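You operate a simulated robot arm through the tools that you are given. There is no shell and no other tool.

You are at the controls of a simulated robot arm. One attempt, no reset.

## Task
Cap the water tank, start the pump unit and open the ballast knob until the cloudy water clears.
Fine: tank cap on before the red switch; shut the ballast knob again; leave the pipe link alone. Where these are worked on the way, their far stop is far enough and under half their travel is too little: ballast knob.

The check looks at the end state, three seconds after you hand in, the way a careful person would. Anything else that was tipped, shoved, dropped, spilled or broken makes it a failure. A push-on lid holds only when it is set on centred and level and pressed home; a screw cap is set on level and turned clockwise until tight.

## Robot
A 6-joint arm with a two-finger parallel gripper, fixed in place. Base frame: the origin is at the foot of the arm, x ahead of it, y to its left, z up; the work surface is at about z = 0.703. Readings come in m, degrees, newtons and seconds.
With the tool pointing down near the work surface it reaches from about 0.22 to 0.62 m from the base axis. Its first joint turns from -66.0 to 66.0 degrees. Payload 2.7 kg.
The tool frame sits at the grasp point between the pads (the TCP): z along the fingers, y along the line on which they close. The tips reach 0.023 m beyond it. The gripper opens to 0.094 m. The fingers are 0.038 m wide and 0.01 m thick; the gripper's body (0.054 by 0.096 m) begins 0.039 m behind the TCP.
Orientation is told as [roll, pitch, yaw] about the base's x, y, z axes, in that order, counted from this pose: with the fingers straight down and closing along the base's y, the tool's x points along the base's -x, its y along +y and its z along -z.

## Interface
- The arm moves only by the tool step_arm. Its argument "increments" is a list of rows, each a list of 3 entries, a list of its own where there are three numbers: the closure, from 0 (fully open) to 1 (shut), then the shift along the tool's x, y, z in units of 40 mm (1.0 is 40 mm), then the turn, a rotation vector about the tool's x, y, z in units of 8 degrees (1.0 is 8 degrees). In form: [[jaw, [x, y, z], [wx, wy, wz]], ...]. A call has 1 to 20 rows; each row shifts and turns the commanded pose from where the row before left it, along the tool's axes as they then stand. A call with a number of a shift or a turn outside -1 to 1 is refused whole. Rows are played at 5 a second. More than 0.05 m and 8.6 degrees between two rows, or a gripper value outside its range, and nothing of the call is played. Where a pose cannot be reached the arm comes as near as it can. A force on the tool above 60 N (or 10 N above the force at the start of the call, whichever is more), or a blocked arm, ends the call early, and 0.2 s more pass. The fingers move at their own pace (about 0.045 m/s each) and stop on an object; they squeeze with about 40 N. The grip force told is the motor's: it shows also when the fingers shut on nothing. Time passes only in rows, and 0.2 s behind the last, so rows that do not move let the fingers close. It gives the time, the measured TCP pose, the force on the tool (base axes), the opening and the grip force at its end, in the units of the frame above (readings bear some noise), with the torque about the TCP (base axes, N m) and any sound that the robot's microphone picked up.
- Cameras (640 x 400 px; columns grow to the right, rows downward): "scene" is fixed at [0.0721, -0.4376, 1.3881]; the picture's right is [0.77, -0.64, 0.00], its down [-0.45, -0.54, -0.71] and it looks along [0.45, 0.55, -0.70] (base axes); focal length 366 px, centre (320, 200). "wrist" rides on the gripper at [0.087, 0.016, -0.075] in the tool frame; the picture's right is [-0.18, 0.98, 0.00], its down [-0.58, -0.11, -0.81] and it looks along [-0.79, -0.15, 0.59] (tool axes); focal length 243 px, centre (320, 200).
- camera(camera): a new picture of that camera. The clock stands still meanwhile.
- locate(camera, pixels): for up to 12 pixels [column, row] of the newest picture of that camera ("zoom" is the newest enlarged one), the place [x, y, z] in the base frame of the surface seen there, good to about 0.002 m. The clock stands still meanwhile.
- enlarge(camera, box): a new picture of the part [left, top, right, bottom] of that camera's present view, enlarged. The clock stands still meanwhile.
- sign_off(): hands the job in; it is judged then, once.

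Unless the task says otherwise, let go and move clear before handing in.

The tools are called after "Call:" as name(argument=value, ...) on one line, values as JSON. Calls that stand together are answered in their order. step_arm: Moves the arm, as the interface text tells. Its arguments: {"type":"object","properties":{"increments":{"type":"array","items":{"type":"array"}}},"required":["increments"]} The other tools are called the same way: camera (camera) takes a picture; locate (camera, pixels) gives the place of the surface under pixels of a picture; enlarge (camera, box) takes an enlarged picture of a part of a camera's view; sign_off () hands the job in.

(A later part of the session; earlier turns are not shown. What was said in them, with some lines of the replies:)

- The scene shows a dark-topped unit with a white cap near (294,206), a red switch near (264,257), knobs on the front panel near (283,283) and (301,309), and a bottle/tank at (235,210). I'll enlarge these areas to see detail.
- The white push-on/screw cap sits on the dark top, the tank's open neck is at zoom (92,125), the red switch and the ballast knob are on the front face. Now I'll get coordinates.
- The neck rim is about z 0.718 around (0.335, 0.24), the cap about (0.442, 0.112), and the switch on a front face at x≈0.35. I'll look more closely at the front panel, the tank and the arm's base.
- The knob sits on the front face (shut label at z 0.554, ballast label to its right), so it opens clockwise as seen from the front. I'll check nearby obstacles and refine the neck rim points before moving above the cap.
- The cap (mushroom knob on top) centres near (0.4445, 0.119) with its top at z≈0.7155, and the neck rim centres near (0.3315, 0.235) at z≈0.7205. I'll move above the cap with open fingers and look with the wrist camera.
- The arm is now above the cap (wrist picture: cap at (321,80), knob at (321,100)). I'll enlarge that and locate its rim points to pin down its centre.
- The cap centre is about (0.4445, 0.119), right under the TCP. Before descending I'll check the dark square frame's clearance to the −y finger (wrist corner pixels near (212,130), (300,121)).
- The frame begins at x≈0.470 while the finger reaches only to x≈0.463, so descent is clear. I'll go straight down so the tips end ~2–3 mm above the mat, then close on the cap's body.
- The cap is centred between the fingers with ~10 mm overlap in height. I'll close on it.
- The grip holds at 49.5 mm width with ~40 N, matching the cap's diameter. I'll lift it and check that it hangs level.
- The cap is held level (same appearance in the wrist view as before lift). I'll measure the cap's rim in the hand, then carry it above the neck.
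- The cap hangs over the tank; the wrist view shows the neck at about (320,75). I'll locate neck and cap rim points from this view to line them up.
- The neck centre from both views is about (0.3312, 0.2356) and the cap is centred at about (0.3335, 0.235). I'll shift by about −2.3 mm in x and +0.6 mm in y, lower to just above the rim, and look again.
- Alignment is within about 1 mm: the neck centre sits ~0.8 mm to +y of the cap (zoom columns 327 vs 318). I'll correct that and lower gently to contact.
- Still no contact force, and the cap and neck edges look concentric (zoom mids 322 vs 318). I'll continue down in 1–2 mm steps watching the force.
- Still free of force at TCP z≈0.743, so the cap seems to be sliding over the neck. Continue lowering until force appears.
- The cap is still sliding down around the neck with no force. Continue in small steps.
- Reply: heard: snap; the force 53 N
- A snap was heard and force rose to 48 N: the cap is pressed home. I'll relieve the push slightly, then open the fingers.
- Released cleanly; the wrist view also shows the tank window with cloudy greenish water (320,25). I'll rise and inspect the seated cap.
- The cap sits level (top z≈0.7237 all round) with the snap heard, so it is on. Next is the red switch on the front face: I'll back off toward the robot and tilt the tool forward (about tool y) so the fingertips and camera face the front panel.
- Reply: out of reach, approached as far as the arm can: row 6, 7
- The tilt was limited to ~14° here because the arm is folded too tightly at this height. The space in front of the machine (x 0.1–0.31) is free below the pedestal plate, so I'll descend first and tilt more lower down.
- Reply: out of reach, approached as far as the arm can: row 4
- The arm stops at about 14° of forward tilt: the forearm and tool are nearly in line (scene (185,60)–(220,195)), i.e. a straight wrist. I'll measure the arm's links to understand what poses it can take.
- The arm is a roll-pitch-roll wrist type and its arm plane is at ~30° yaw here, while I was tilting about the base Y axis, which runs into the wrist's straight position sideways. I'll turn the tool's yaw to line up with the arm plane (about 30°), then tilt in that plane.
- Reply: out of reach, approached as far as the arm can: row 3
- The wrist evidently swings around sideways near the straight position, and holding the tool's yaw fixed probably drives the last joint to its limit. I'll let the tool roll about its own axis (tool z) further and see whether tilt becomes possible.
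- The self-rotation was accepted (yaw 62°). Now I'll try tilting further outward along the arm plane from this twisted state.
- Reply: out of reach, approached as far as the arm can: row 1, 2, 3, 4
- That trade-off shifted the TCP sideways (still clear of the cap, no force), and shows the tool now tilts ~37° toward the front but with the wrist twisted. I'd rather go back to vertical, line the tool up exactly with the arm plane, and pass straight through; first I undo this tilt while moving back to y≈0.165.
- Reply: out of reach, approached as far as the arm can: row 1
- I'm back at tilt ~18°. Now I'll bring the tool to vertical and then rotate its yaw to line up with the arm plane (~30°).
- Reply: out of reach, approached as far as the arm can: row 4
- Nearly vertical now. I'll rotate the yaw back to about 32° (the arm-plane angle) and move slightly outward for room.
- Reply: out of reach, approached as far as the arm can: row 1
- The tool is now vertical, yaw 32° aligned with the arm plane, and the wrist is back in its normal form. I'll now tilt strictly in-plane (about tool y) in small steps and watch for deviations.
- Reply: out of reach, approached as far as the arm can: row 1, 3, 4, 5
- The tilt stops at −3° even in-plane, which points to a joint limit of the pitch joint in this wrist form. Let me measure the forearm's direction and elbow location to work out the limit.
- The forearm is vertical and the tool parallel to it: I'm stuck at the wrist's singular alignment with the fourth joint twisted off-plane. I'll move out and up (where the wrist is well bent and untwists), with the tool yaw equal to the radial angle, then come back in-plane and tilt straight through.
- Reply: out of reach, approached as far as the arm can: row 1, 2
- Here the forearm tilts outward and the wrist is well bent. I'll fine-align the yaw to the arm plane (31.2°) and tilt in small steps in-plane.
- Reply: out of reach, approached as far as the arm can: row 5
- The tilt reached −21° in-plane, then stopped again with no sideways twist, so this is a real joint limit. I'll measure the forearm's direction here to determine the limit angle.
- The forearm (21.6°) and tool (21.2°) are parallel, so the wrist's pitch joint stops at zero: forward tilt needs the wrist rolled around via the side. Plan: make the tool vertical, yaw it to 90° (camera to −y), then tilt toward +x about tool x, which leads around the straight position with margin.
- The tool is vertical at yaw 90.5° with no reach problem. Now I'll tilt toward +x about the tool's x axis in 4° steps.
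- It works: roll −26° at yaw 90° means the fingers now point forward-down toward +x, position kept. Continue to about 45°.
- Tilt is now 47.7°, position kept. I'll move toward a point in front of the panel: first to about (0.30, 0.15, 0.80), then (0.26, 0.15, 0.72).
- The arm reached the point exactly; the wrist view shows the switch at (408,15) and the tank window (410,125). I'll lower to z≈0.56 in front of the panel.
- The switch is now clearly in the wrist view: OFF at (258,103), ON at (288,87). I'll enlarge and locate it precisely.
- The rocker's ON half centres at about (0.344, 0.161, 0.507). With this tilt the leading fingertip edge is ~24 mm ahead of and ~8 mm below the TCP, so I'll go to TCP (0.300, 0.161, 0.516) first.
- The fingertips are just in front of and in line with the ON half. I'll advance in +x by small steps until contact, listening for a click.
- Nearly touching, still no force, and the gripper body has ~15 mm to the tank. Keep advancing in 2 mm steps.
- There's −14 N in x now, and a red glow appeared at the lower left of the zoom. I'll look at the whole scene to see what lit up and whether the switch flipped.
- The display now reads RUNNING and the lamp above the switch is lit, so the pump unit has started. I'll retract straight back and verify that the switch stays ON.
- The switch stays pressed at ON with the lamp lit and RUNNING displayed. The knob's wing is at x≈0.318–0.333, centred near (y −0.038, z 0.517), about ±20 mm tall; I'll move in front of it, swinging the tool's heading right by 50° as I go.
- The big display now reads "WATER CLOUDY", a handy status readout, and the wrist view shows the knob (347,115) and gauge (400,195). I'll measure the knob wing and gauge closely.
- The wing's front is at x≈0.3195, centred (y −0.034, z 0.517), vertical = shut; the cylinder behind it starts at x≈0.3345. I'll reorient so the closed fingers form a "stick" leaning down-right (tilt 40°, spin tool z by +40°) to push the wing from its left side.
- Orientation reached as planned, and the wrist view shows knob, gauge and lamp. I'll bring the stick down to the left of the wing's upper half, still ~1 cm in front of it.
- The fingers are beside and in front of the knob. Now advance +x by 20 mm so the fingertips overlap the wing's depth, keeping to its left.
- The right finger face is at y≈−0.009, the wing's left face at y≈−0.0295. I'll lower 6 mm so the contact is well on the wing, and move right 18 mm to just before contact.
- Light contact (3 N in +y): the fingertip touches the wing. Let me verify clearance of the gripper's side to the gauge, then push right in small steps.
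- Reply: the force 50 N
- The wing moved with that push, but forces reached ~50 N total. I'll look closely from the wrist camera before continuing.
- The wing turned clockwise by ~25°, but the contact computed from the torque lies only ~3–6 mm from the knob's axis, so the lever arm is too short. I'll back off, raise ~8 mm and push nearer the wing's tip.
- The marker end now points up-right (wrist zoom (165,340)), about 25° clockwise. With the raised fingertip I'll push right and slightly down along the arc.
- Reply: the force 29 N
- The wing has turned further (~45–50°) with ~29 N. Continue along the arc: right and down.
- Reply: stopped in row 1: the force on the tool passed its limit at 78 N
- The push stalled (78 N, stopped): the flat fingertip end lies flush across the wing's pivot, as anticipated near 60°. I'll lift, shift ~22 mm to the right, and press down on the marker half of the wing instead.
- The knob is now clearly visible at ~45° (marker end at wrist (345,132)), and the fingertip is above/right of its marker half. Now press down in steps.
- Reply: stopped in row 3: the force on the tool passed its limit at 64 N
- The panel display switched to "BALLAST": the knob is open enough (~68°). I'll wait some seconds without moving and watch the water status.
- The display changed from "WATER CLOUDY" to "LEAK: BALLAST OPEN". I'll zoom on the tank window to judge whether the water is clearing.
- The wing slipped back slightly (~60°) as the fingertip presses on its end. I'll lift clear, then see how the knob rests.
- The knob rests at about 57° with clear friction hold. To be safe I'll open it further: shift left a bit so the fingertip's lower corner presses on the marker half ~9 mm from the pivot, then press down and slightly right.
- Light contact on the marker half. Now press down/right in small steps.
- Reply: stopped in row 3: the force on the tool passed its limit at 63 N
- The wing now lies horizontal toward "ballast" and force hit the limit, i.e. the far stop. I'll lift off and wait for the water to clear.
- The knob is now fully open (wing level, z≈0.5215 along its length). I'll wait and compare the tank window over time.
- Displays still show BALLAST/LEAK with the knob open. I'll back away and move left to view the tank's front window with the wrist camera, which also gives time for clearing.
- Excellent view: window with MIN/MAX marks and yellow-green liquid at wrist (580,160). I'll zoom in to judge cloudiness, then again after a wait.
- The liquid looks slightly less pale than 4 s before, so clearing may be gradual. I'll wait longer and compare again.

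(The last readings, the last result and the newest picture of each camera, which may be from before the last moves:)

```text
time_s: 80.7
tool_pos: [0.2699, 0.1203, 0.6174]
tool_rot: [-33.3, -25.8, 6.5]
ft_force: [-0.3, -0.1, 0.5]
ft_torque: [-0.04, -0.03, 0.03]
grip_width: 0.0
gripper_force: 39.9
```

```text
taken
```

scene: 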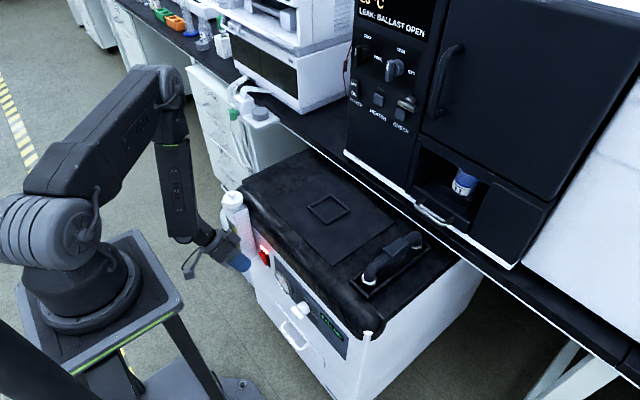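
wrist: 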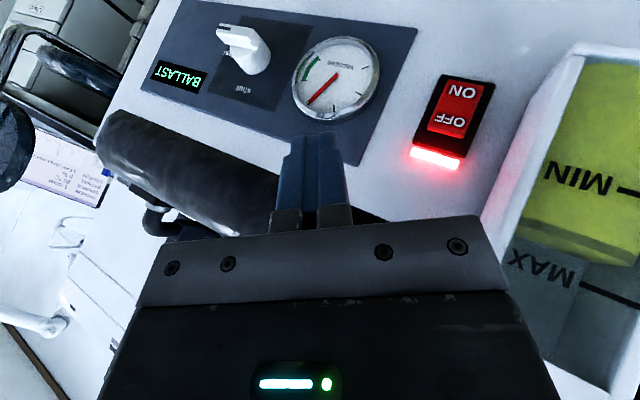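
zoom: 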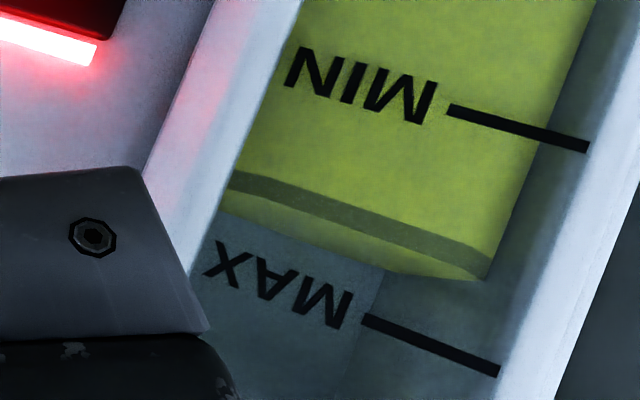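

No visible change between t=68 and t=80 s, so it may already have cleared. I'll take the same scene zoom as at the start to compare the window's look.

Call:
enlarge(camera="scene", box=[210, 170, 370, 270])

Call:
enlarge(camera="scene", box=[345, 0, 441, 60])

Call:
enlarge(camera="wrist", box=[0, 130, 160, 230])

```text
4.00 times, centred on (290, 220) of scene
```

zoom: 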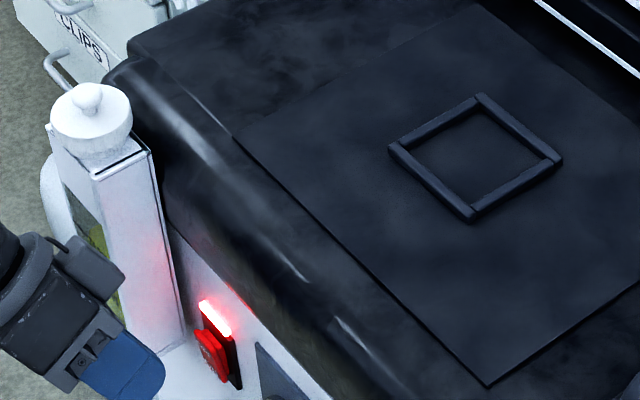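

```text
6.67 times, centred on (393, 30) of scene
```

zoom: 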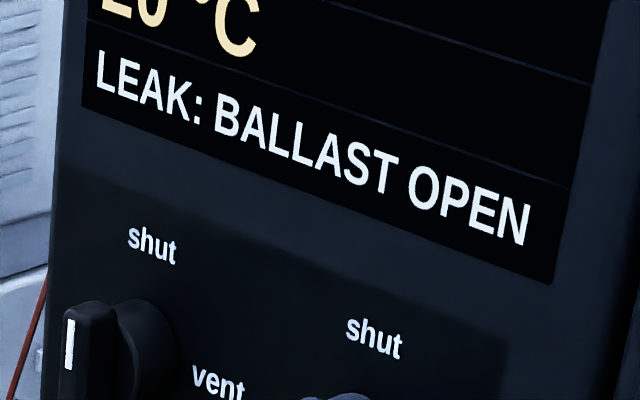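

```text
4.00 times, centred on (80, 180) of wrist
```

zoom: 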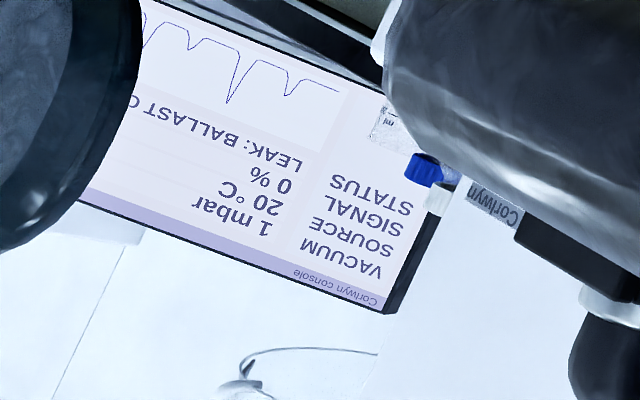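

The console confirms status "LEAK: BALLAST OPEN" at 1 mbar; the ballast has been open ~25 s. Now I'll return to shut the knob: approach above the tail (left half) of the wing, and press it down.

Call:
step_arm(increments=[[1, [0.245, -0.489, 0.6645], [0, 0, 0]], [1, [0.245, -0.489, 0.6645], [0, 0, 0]], [1, [0.245, -0.489, 0.6645], [0, 0, 0]], [1, [0.245, -0.489, 0.6645], [0, 0, 0]], [1, [-0.405, 0.054, 0.19], [0, 0, 0]], [1, [-0.405, 0.054, 0.19], [0, 0, 0]], [1, [0, 0, 0], [0, 0, 0]]])

Call:
enlarge(camera="wrist", box=[240, 70, 400, 170])

Call:
enlarge(camera="scene", box=[262, 280, 342, 330])

```text
time_s: 82.3
tool_pos: [0.3041, -0.0057, 0.5581]
tool_rot: [-33.3, -25.7, 6.6]
ft_force: [-0.9, -0.5, 0.4]
ft_torque: [0.0, 0.02, 0.0]
grip_width: 0.0001
gripper_force: 39.9
```

```text
4.00 times, centred on (320, 120) of wrist
```

zoom: 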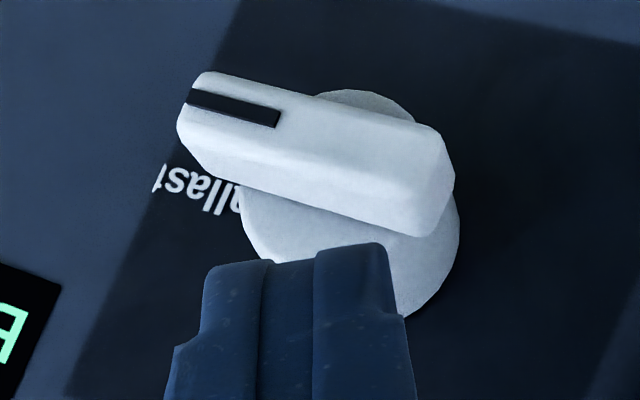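

```text
8.00 times, centred on (302, 305) of scene
```

zoom: 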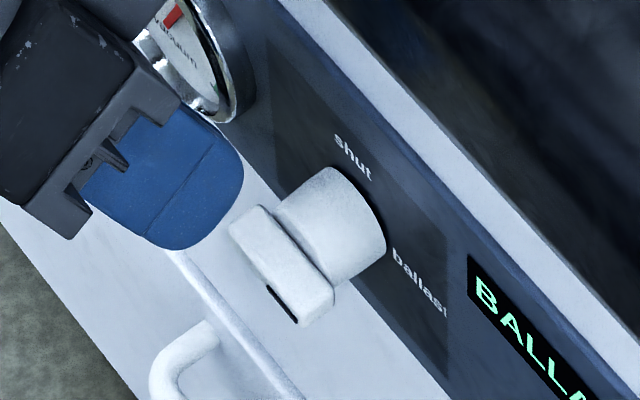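

The finger is above the tail half of the wing. Lower toward contact, then press down.

Call:
step_arm(increments=[[1, [0.06, 0.12, 0.152], [0, 0, 0]], [1, [0.06, 0.12, 0.152], [0, 0, 0]], [1, [0.085, 0.097, 0.153], [0, 0, 0]], [1, [0, 0, 0], [0, 0, 0]]])

Call:
enlarge(camera="wrist", box=[240, 70, 400, 170])

Call:
enlarge(camera="scene", box=[262, 280, 342, 330])

```text
time_s: 83.3
tool_pos: [0.3058, -0.0044, 0.5352]
tool_rot: [-33.2, -25.7, 6.5]
ft_force: [-0.8, 3.4, 0.1]
ft_torque: [0.04, 0.0, 0.03]
grip_width: 0.0
gripper_force: 39.5
```

```text
4.00 times, centred on (320, 120) of wrist
```

zoom: 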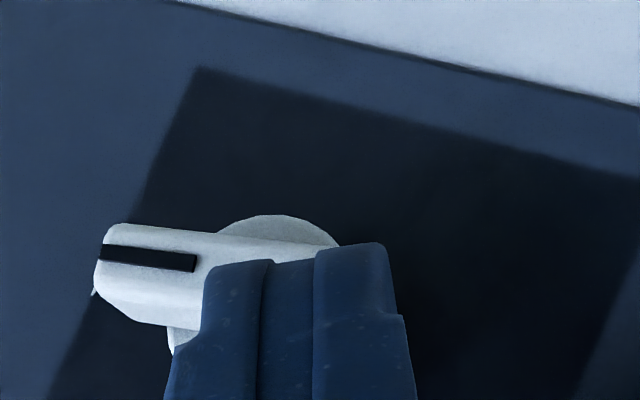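

```text
8.00 times, centred on (302, 305) of scene
```

zoom: 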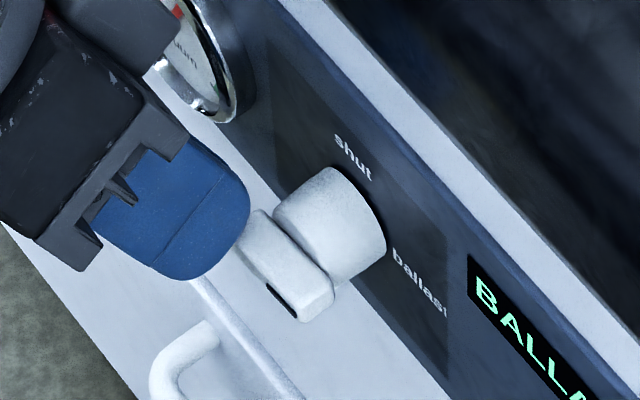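

Light contact at the tail. I'll shift 3 mm right (raised 2 mm) for more overlap and then press down.

Call:
step_arm(increments=[[1, [-0.013, -0.089, -0.002], [0, 0, 0]], [1, [0.0425, 0.0485, 0.0765], [0, 0, 0]], [1, [0.0425, 0.0485, 0.0765], [0, 0, 0]], [1, [0, 0, 0], [0, 0, 0]]])

Call:
enlarge(camera="wrist", box=[240, 70, 400, 170])

Call:
enlarge(camera="scene", box=[262, 280, 342, 330])

```text
time_s: 84.3
tool_pos: [0.3073, -0.0075, 0.5286]
tool_rot: [-33.3, -25.8, 6.5]
ft_force: [0.0, -0.7, -0.6]
ft_torque: [0.02, -0.02, -0.01]
grip_width: 0.0001
gripper_force: 40.2
```

```text
4.00 times, centred on (320, 120) of wrist
```

zoom: 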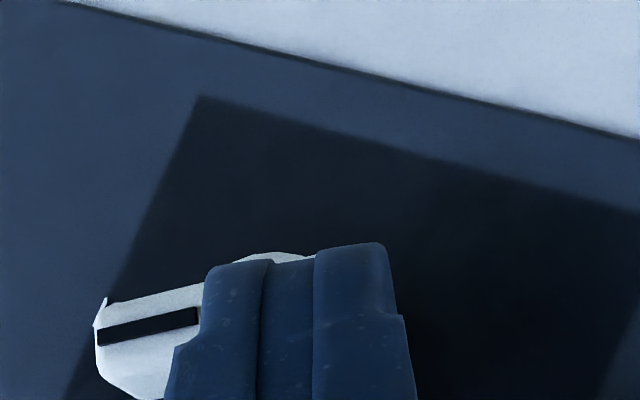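

```text
8.00 times, centred on (302, 305) of scene
```

zoom: 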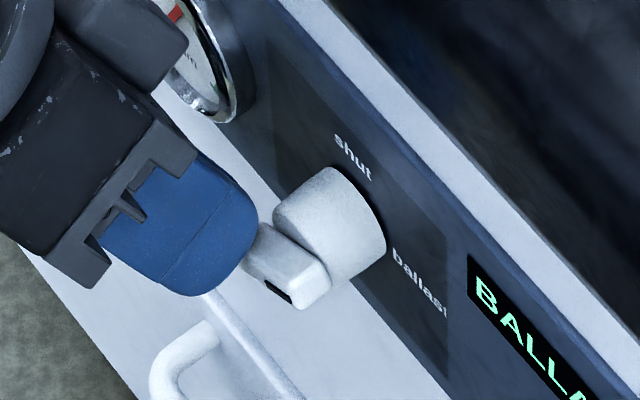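

It works: the wing swung back to ~65–70° with little force. Continue down along the tail side.

Call:
step_arm(increments=[[1, [0.046, 0.115, 0.065], [0, 0, 0]], [1, [0.0425, 0.0485, 0.0765], [0, 0, 0]], [1, [0, 0, 0], [0, 0, 0]]])

Call:
enlarge(camera="wrist", box=[240, 70, 400, 170])

Call:
enlarge(camera="scene", box=[262, 280, 342, 330])

```text
time_s: 85.1
tool_pos: [0.3061, -0.0062, 0.521]
tool_rot: [-33.3, -25.8, 6.4]
ft_force: [-0.5, 1.7, 0.6]
ft_torque: [0.01, -0.01, -0.02]
grip_width: 0.0
gripper_force: 39.9
```

```text
4.00 times, centred on (320, 120) of wrist
```

zoom: 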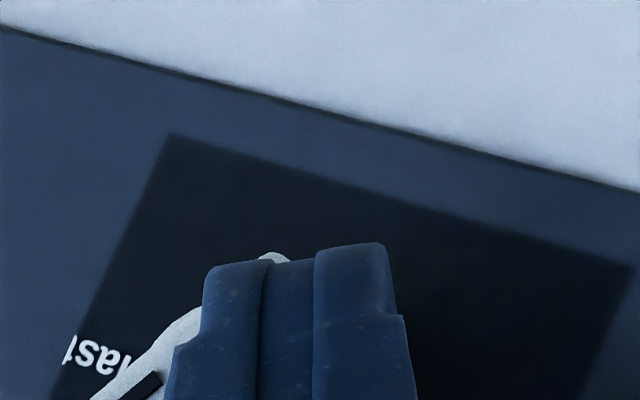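

```text
8.00 times, centred on (302, 305) of scene
```

zoom: 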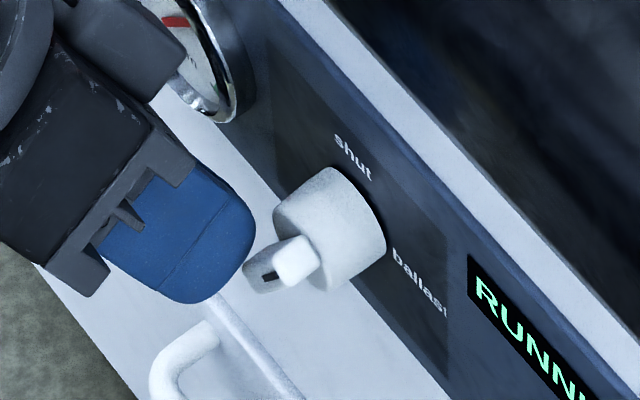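

The panel shows RUNNING again at ~25–30°. Let me check the status display (clear or cloudy?) before completing the shut.

Call:
enlarge(camera="scene", box=[345, 0, 441, 60])

Call:
step_arm(increments=[[1, [0.083, 0.0625, 0.159], [0, 0, 0]], [1, [0.032, -0.063, 0.087], [0, 0, 0]], [1, [0, 0, 0], [0, 0, 0]]])

Call:
enlarge(camera="wrist", box=[240, 70, 400, 170])

Call:
enlarge(camera="scene", box=[262, 280, 342, 330])

Call:
enlarge(camera="scene", box=[345, 0, 441, 60])

```text
6.67 times, centred on (393, 30) of scene
```

zoom: 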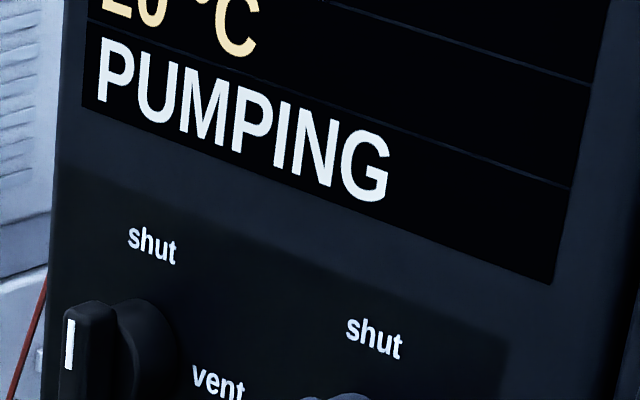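

```text
time_s: 85.9
tool_pos: [0.3056, -0.0107, 0.5118]
tool_rot: [-33.1, -25.7, 6.5]
ft_force: [-3.7, 10.1, 6.0]
ft_torque: [-0.03, -0.06, 0.06]
grip_width: 0.0001
gripper_force: 39.7
```

```text
4.00 times, centred on (320, 120) of wrist
```

zoom: 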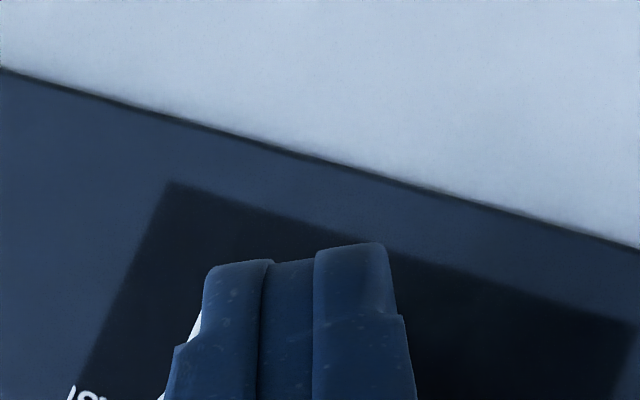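

```text
8.00 times, centred on (302, 305) of scene
```

zoom: 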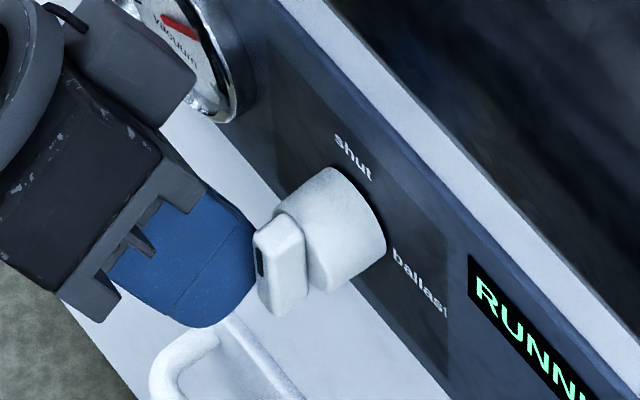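

```text
6.67 times, centred on (393, 30) of scene
```

zoom: 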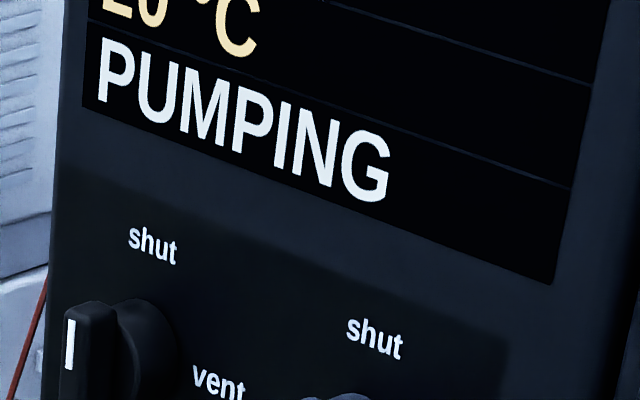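

Status now reads "PUMPING" with no cloudy warning: the water cleared. The wing looks nearly vertical; I'll nudge it further right to seat it at the shut stop.

Call:
step_arm(increments=[[1, [0.0055, -0.0435, 0.024], [0, 0, 0]], [1, [0, 0, 0], [0, 0, 0]]])

Call:
enlarge(camera="scene", box=[262, 280, 342, 330])

```text
time_s: 86.5
tool_pos: [0.3072, -0.0105, 0.5116]
tool_rot: [-33.1, -25.5, 7.0]
ft_force: [-9.7, 38.2, 10.5]
ft_torque: [0.21, -0.04, 0.26]
grip_width: 0.0001
gripper_force: 39.9
```

```text
8.00 times, centred on (302, 305) of scene
```

zoom: 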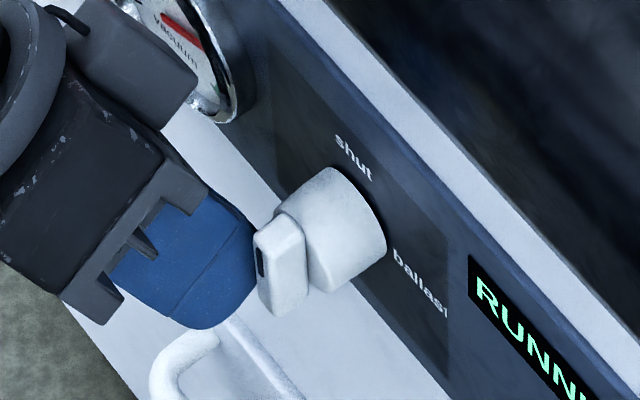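

The knob resists with 38 N and no more motion: it is at the shut stop. I'll back off to the left, then away from the panel.

Call:
step_arm(increments=[[1, [-0.0165, 0.13, -0.073], [0, 0, 0]], [1, [-0.0165, 0.13, -0.073], [0, 0, 0]], [1, [0.55, -0.075, -0.26], [0, 0, 0]], [1, [0.55, -0.075, -0.26], [0, 0, 0]], [1, [0, 0, 0], [0, 0, 0]]])

Call:
camera(camera="wrist")

Call:
enlarge(camera="scene", box=[262, 280, 342, 330])

Call:
locate(camera="zoom", pixels=[[265, 245], [275, 225], [285, 250], [270, 300], [290, 305], [260, 290]])

```text
time_s: 87.7
tool_pos: [0.2567, 0.0012, 0.5107]
tool_rot: [-33.3, -25.7, 6.5]
ft_force: [0.3, -0.3, 0.5]
ft_torque: [0.01, 0.0, 0.01]
grip_width: 0.0
gripper_force: 40.6
```

```text
taken
```

wrist: 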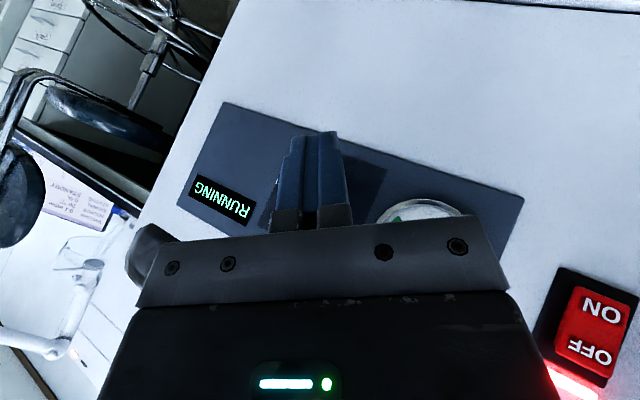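

```text
8.00 times, centred on (302, 305) of scene
```

zoom: 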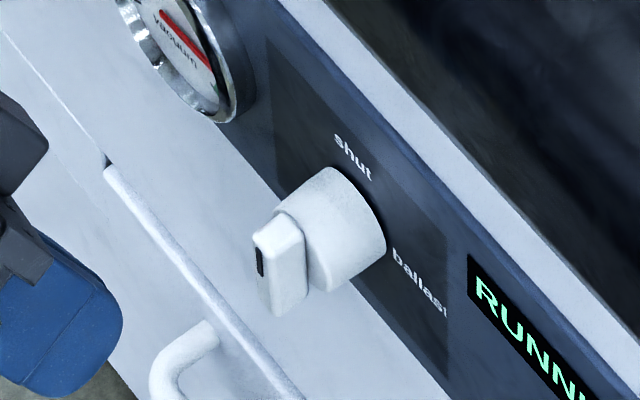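

```text
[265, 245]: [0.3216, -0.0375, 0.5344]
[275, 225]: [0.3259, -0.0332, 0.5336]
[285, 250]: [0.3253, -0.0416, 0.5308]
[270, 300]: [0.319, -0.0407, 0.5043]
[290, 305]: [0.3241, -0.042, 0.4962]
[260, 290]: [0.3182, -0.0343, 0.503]
```

The knob again looks as at the start (vertical, marker up). I'll raise to view it squarely with the wrist camera and re-read the status.

Call:
step_arm(increments=[[1, [-0.26, -0.24, -0.55], [0, 0, 0]], [1, [-0.26, -0.3, -0.5], [0, 0, 0]], [1, [-0.26, -0.3, -0.5], [0, 0, 0]], [1, [0, 0, 0], [0, 0, 0]]])

Call:
camera(camera="wrist")

Call:
enlarge(camera="wrist", box=[300, 40, 460, 140])

Call:
enlarge(camera="scene", box=[345, 0, 441, 60])

Call:
enlarge(camera="wrist", box=[0, 130, 160, 230])

```text
time_s: 88.7
tool_pos: [0.2543, 0.005, 0.5862]
tool_rot: [-33.3, -25.8, 6.5]
ft_force: [0.0, -0.5, 2.0]
ft_torque: [-0.02, 0.0, 0.01]
grip_width: 0.0001
gripper_force: 40.1
```

```text
taken
```

wrist: 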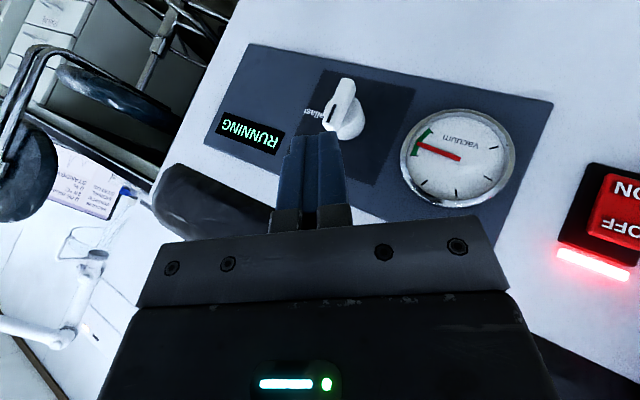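

```text
4.00 times, centred on (380, 90) of wrist
```

zoom: 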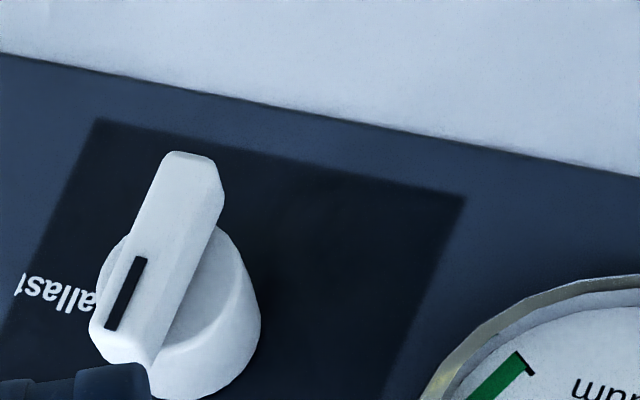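

```text
6.67 times, centred on (393, 30) of scene
```

zoom: 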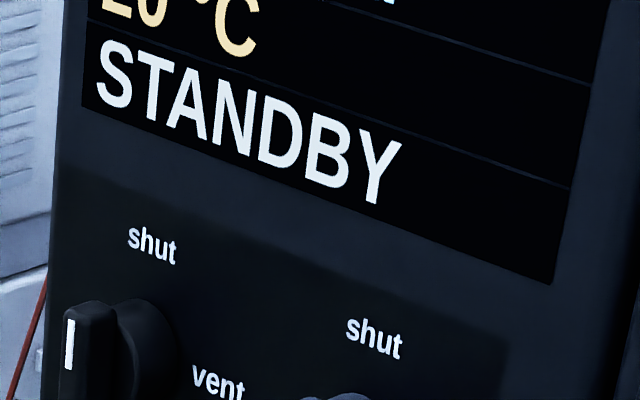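

```text
4.00 times, centred on (80, 180) of wrist
```

zoom: 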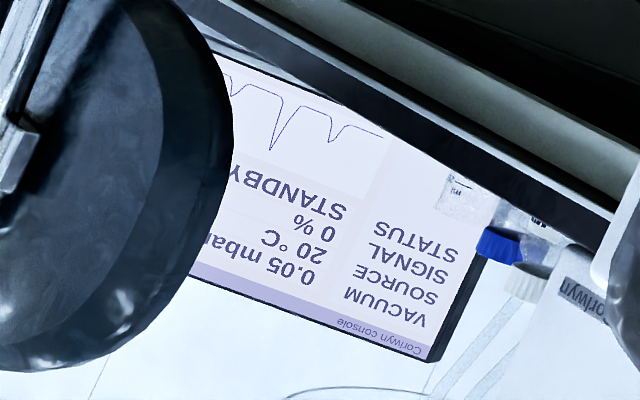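

Status is STANDBY with 0.05 mbar, gauge needle in the green, pump RUNNING, lamp lit, knob at shut; the cloudy-water warning is gone. I'll move the arm clear upward and do a final check of everything.

Call:
step_arm(increments=[[1, [-0.318, -0.362, -0.575], [0, 0, 0]], [1, [-0.318, -0.362, -0.575], [0, 0, 0]], [1, [-0.318, -0.362, -0.575], [0, 0, 0]], [1, [-0.318, -0.362, -0.575], [0, 0, 0]], [1, [0, 0, 0], [0, 0, 0]], [1, [0, 0, 0], [0, 0, 0]]])

Call:
camera(camera="scene")

Call:
camera(camera="wrist")

Call:
enlarge(camera="scene", box=[200, 175, 360, 275])

Call:
enlarge(camera="scene", box=[270, 280, 350, 330])

```text
time_s: 90.1
tool_pos: [0.253, 0.0078, 0.7064]
tool_rot: [-33.3, -25.7, 6.5]
ft_force: [0.6, 0.3, 0.5]
ft_torque: [-0.03, -0.02, 0.0]
grip_width: 0.0
gripper_force: 40.2
```

```text
taken
```

scene: 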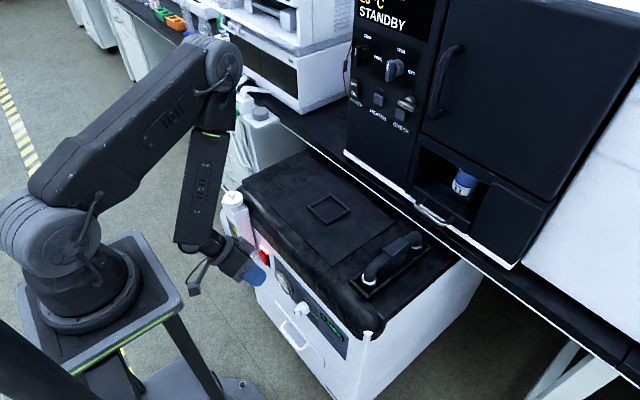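

```text
taken
```

wrist: 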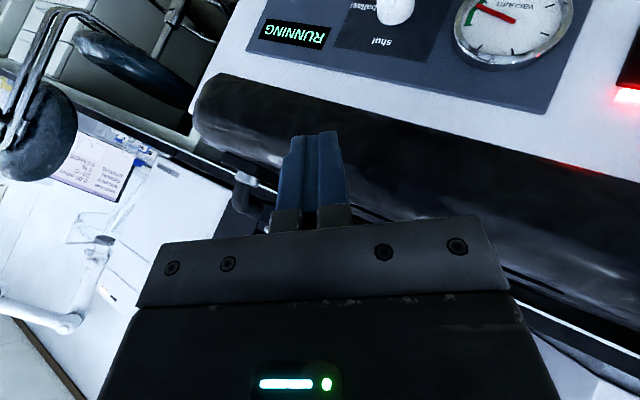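

```text
4.00 times, centred on (280, 225) of scene
```

zoom: 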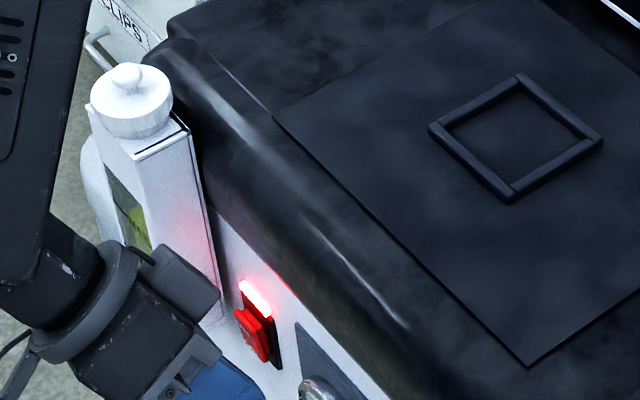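

```text
8.00 times, centred on (310, 305) of scene
```

zoom: 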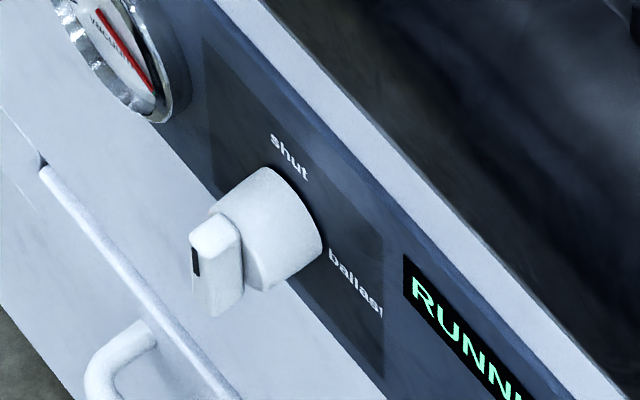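

The last pictures show everything in place:
- **Cap:** seated level on the tank (zoom (130,95)).
- **Switch:** lamp lit at (255,295), panel reading RUNNING.
- **Ballast knob:** exactly as in the starting picture, at shut, with the console on STANDBY and no cloudy-water warning.
- **Pipe link:** untouched.

The arm is clear, so I'm handing in.

Call:
sign_off()

```text
The job is handed in.
```

The job is handed in. My last readings and pictures showed every step done; I haven't seen the check's verdict.

- **Tank cap:** it went on before the switch was touched, set centred and pressed down until it snapped. It still sat level in the last picture.
- **Red switch:** it is at ON, its lamp is lit and the pump panel reads RUNNING.
- **Ballast knob:** I turned it to its far stop and left it open for about 25 seconds, then shut it against its stop. It now looks the same as in the starting picture.
- **Water:** I judged it clear from the status display, not from the tank window. The "WATER CLOUDY" message from before I opened the knob did not come back after I shut it, and the display now reads STANDBY. Through the window the liquid still looked yellow-green, and I saw little change while waiting.
- **Pipe link:** I never touched it.

While I was opening the knob, the push force passed the 60 N limit three times, peaking at 78 N, and the arm stopped by itself each time. I saw no damage and nothing out of place afterwards. The arm is clear of the machine and holding nothing.
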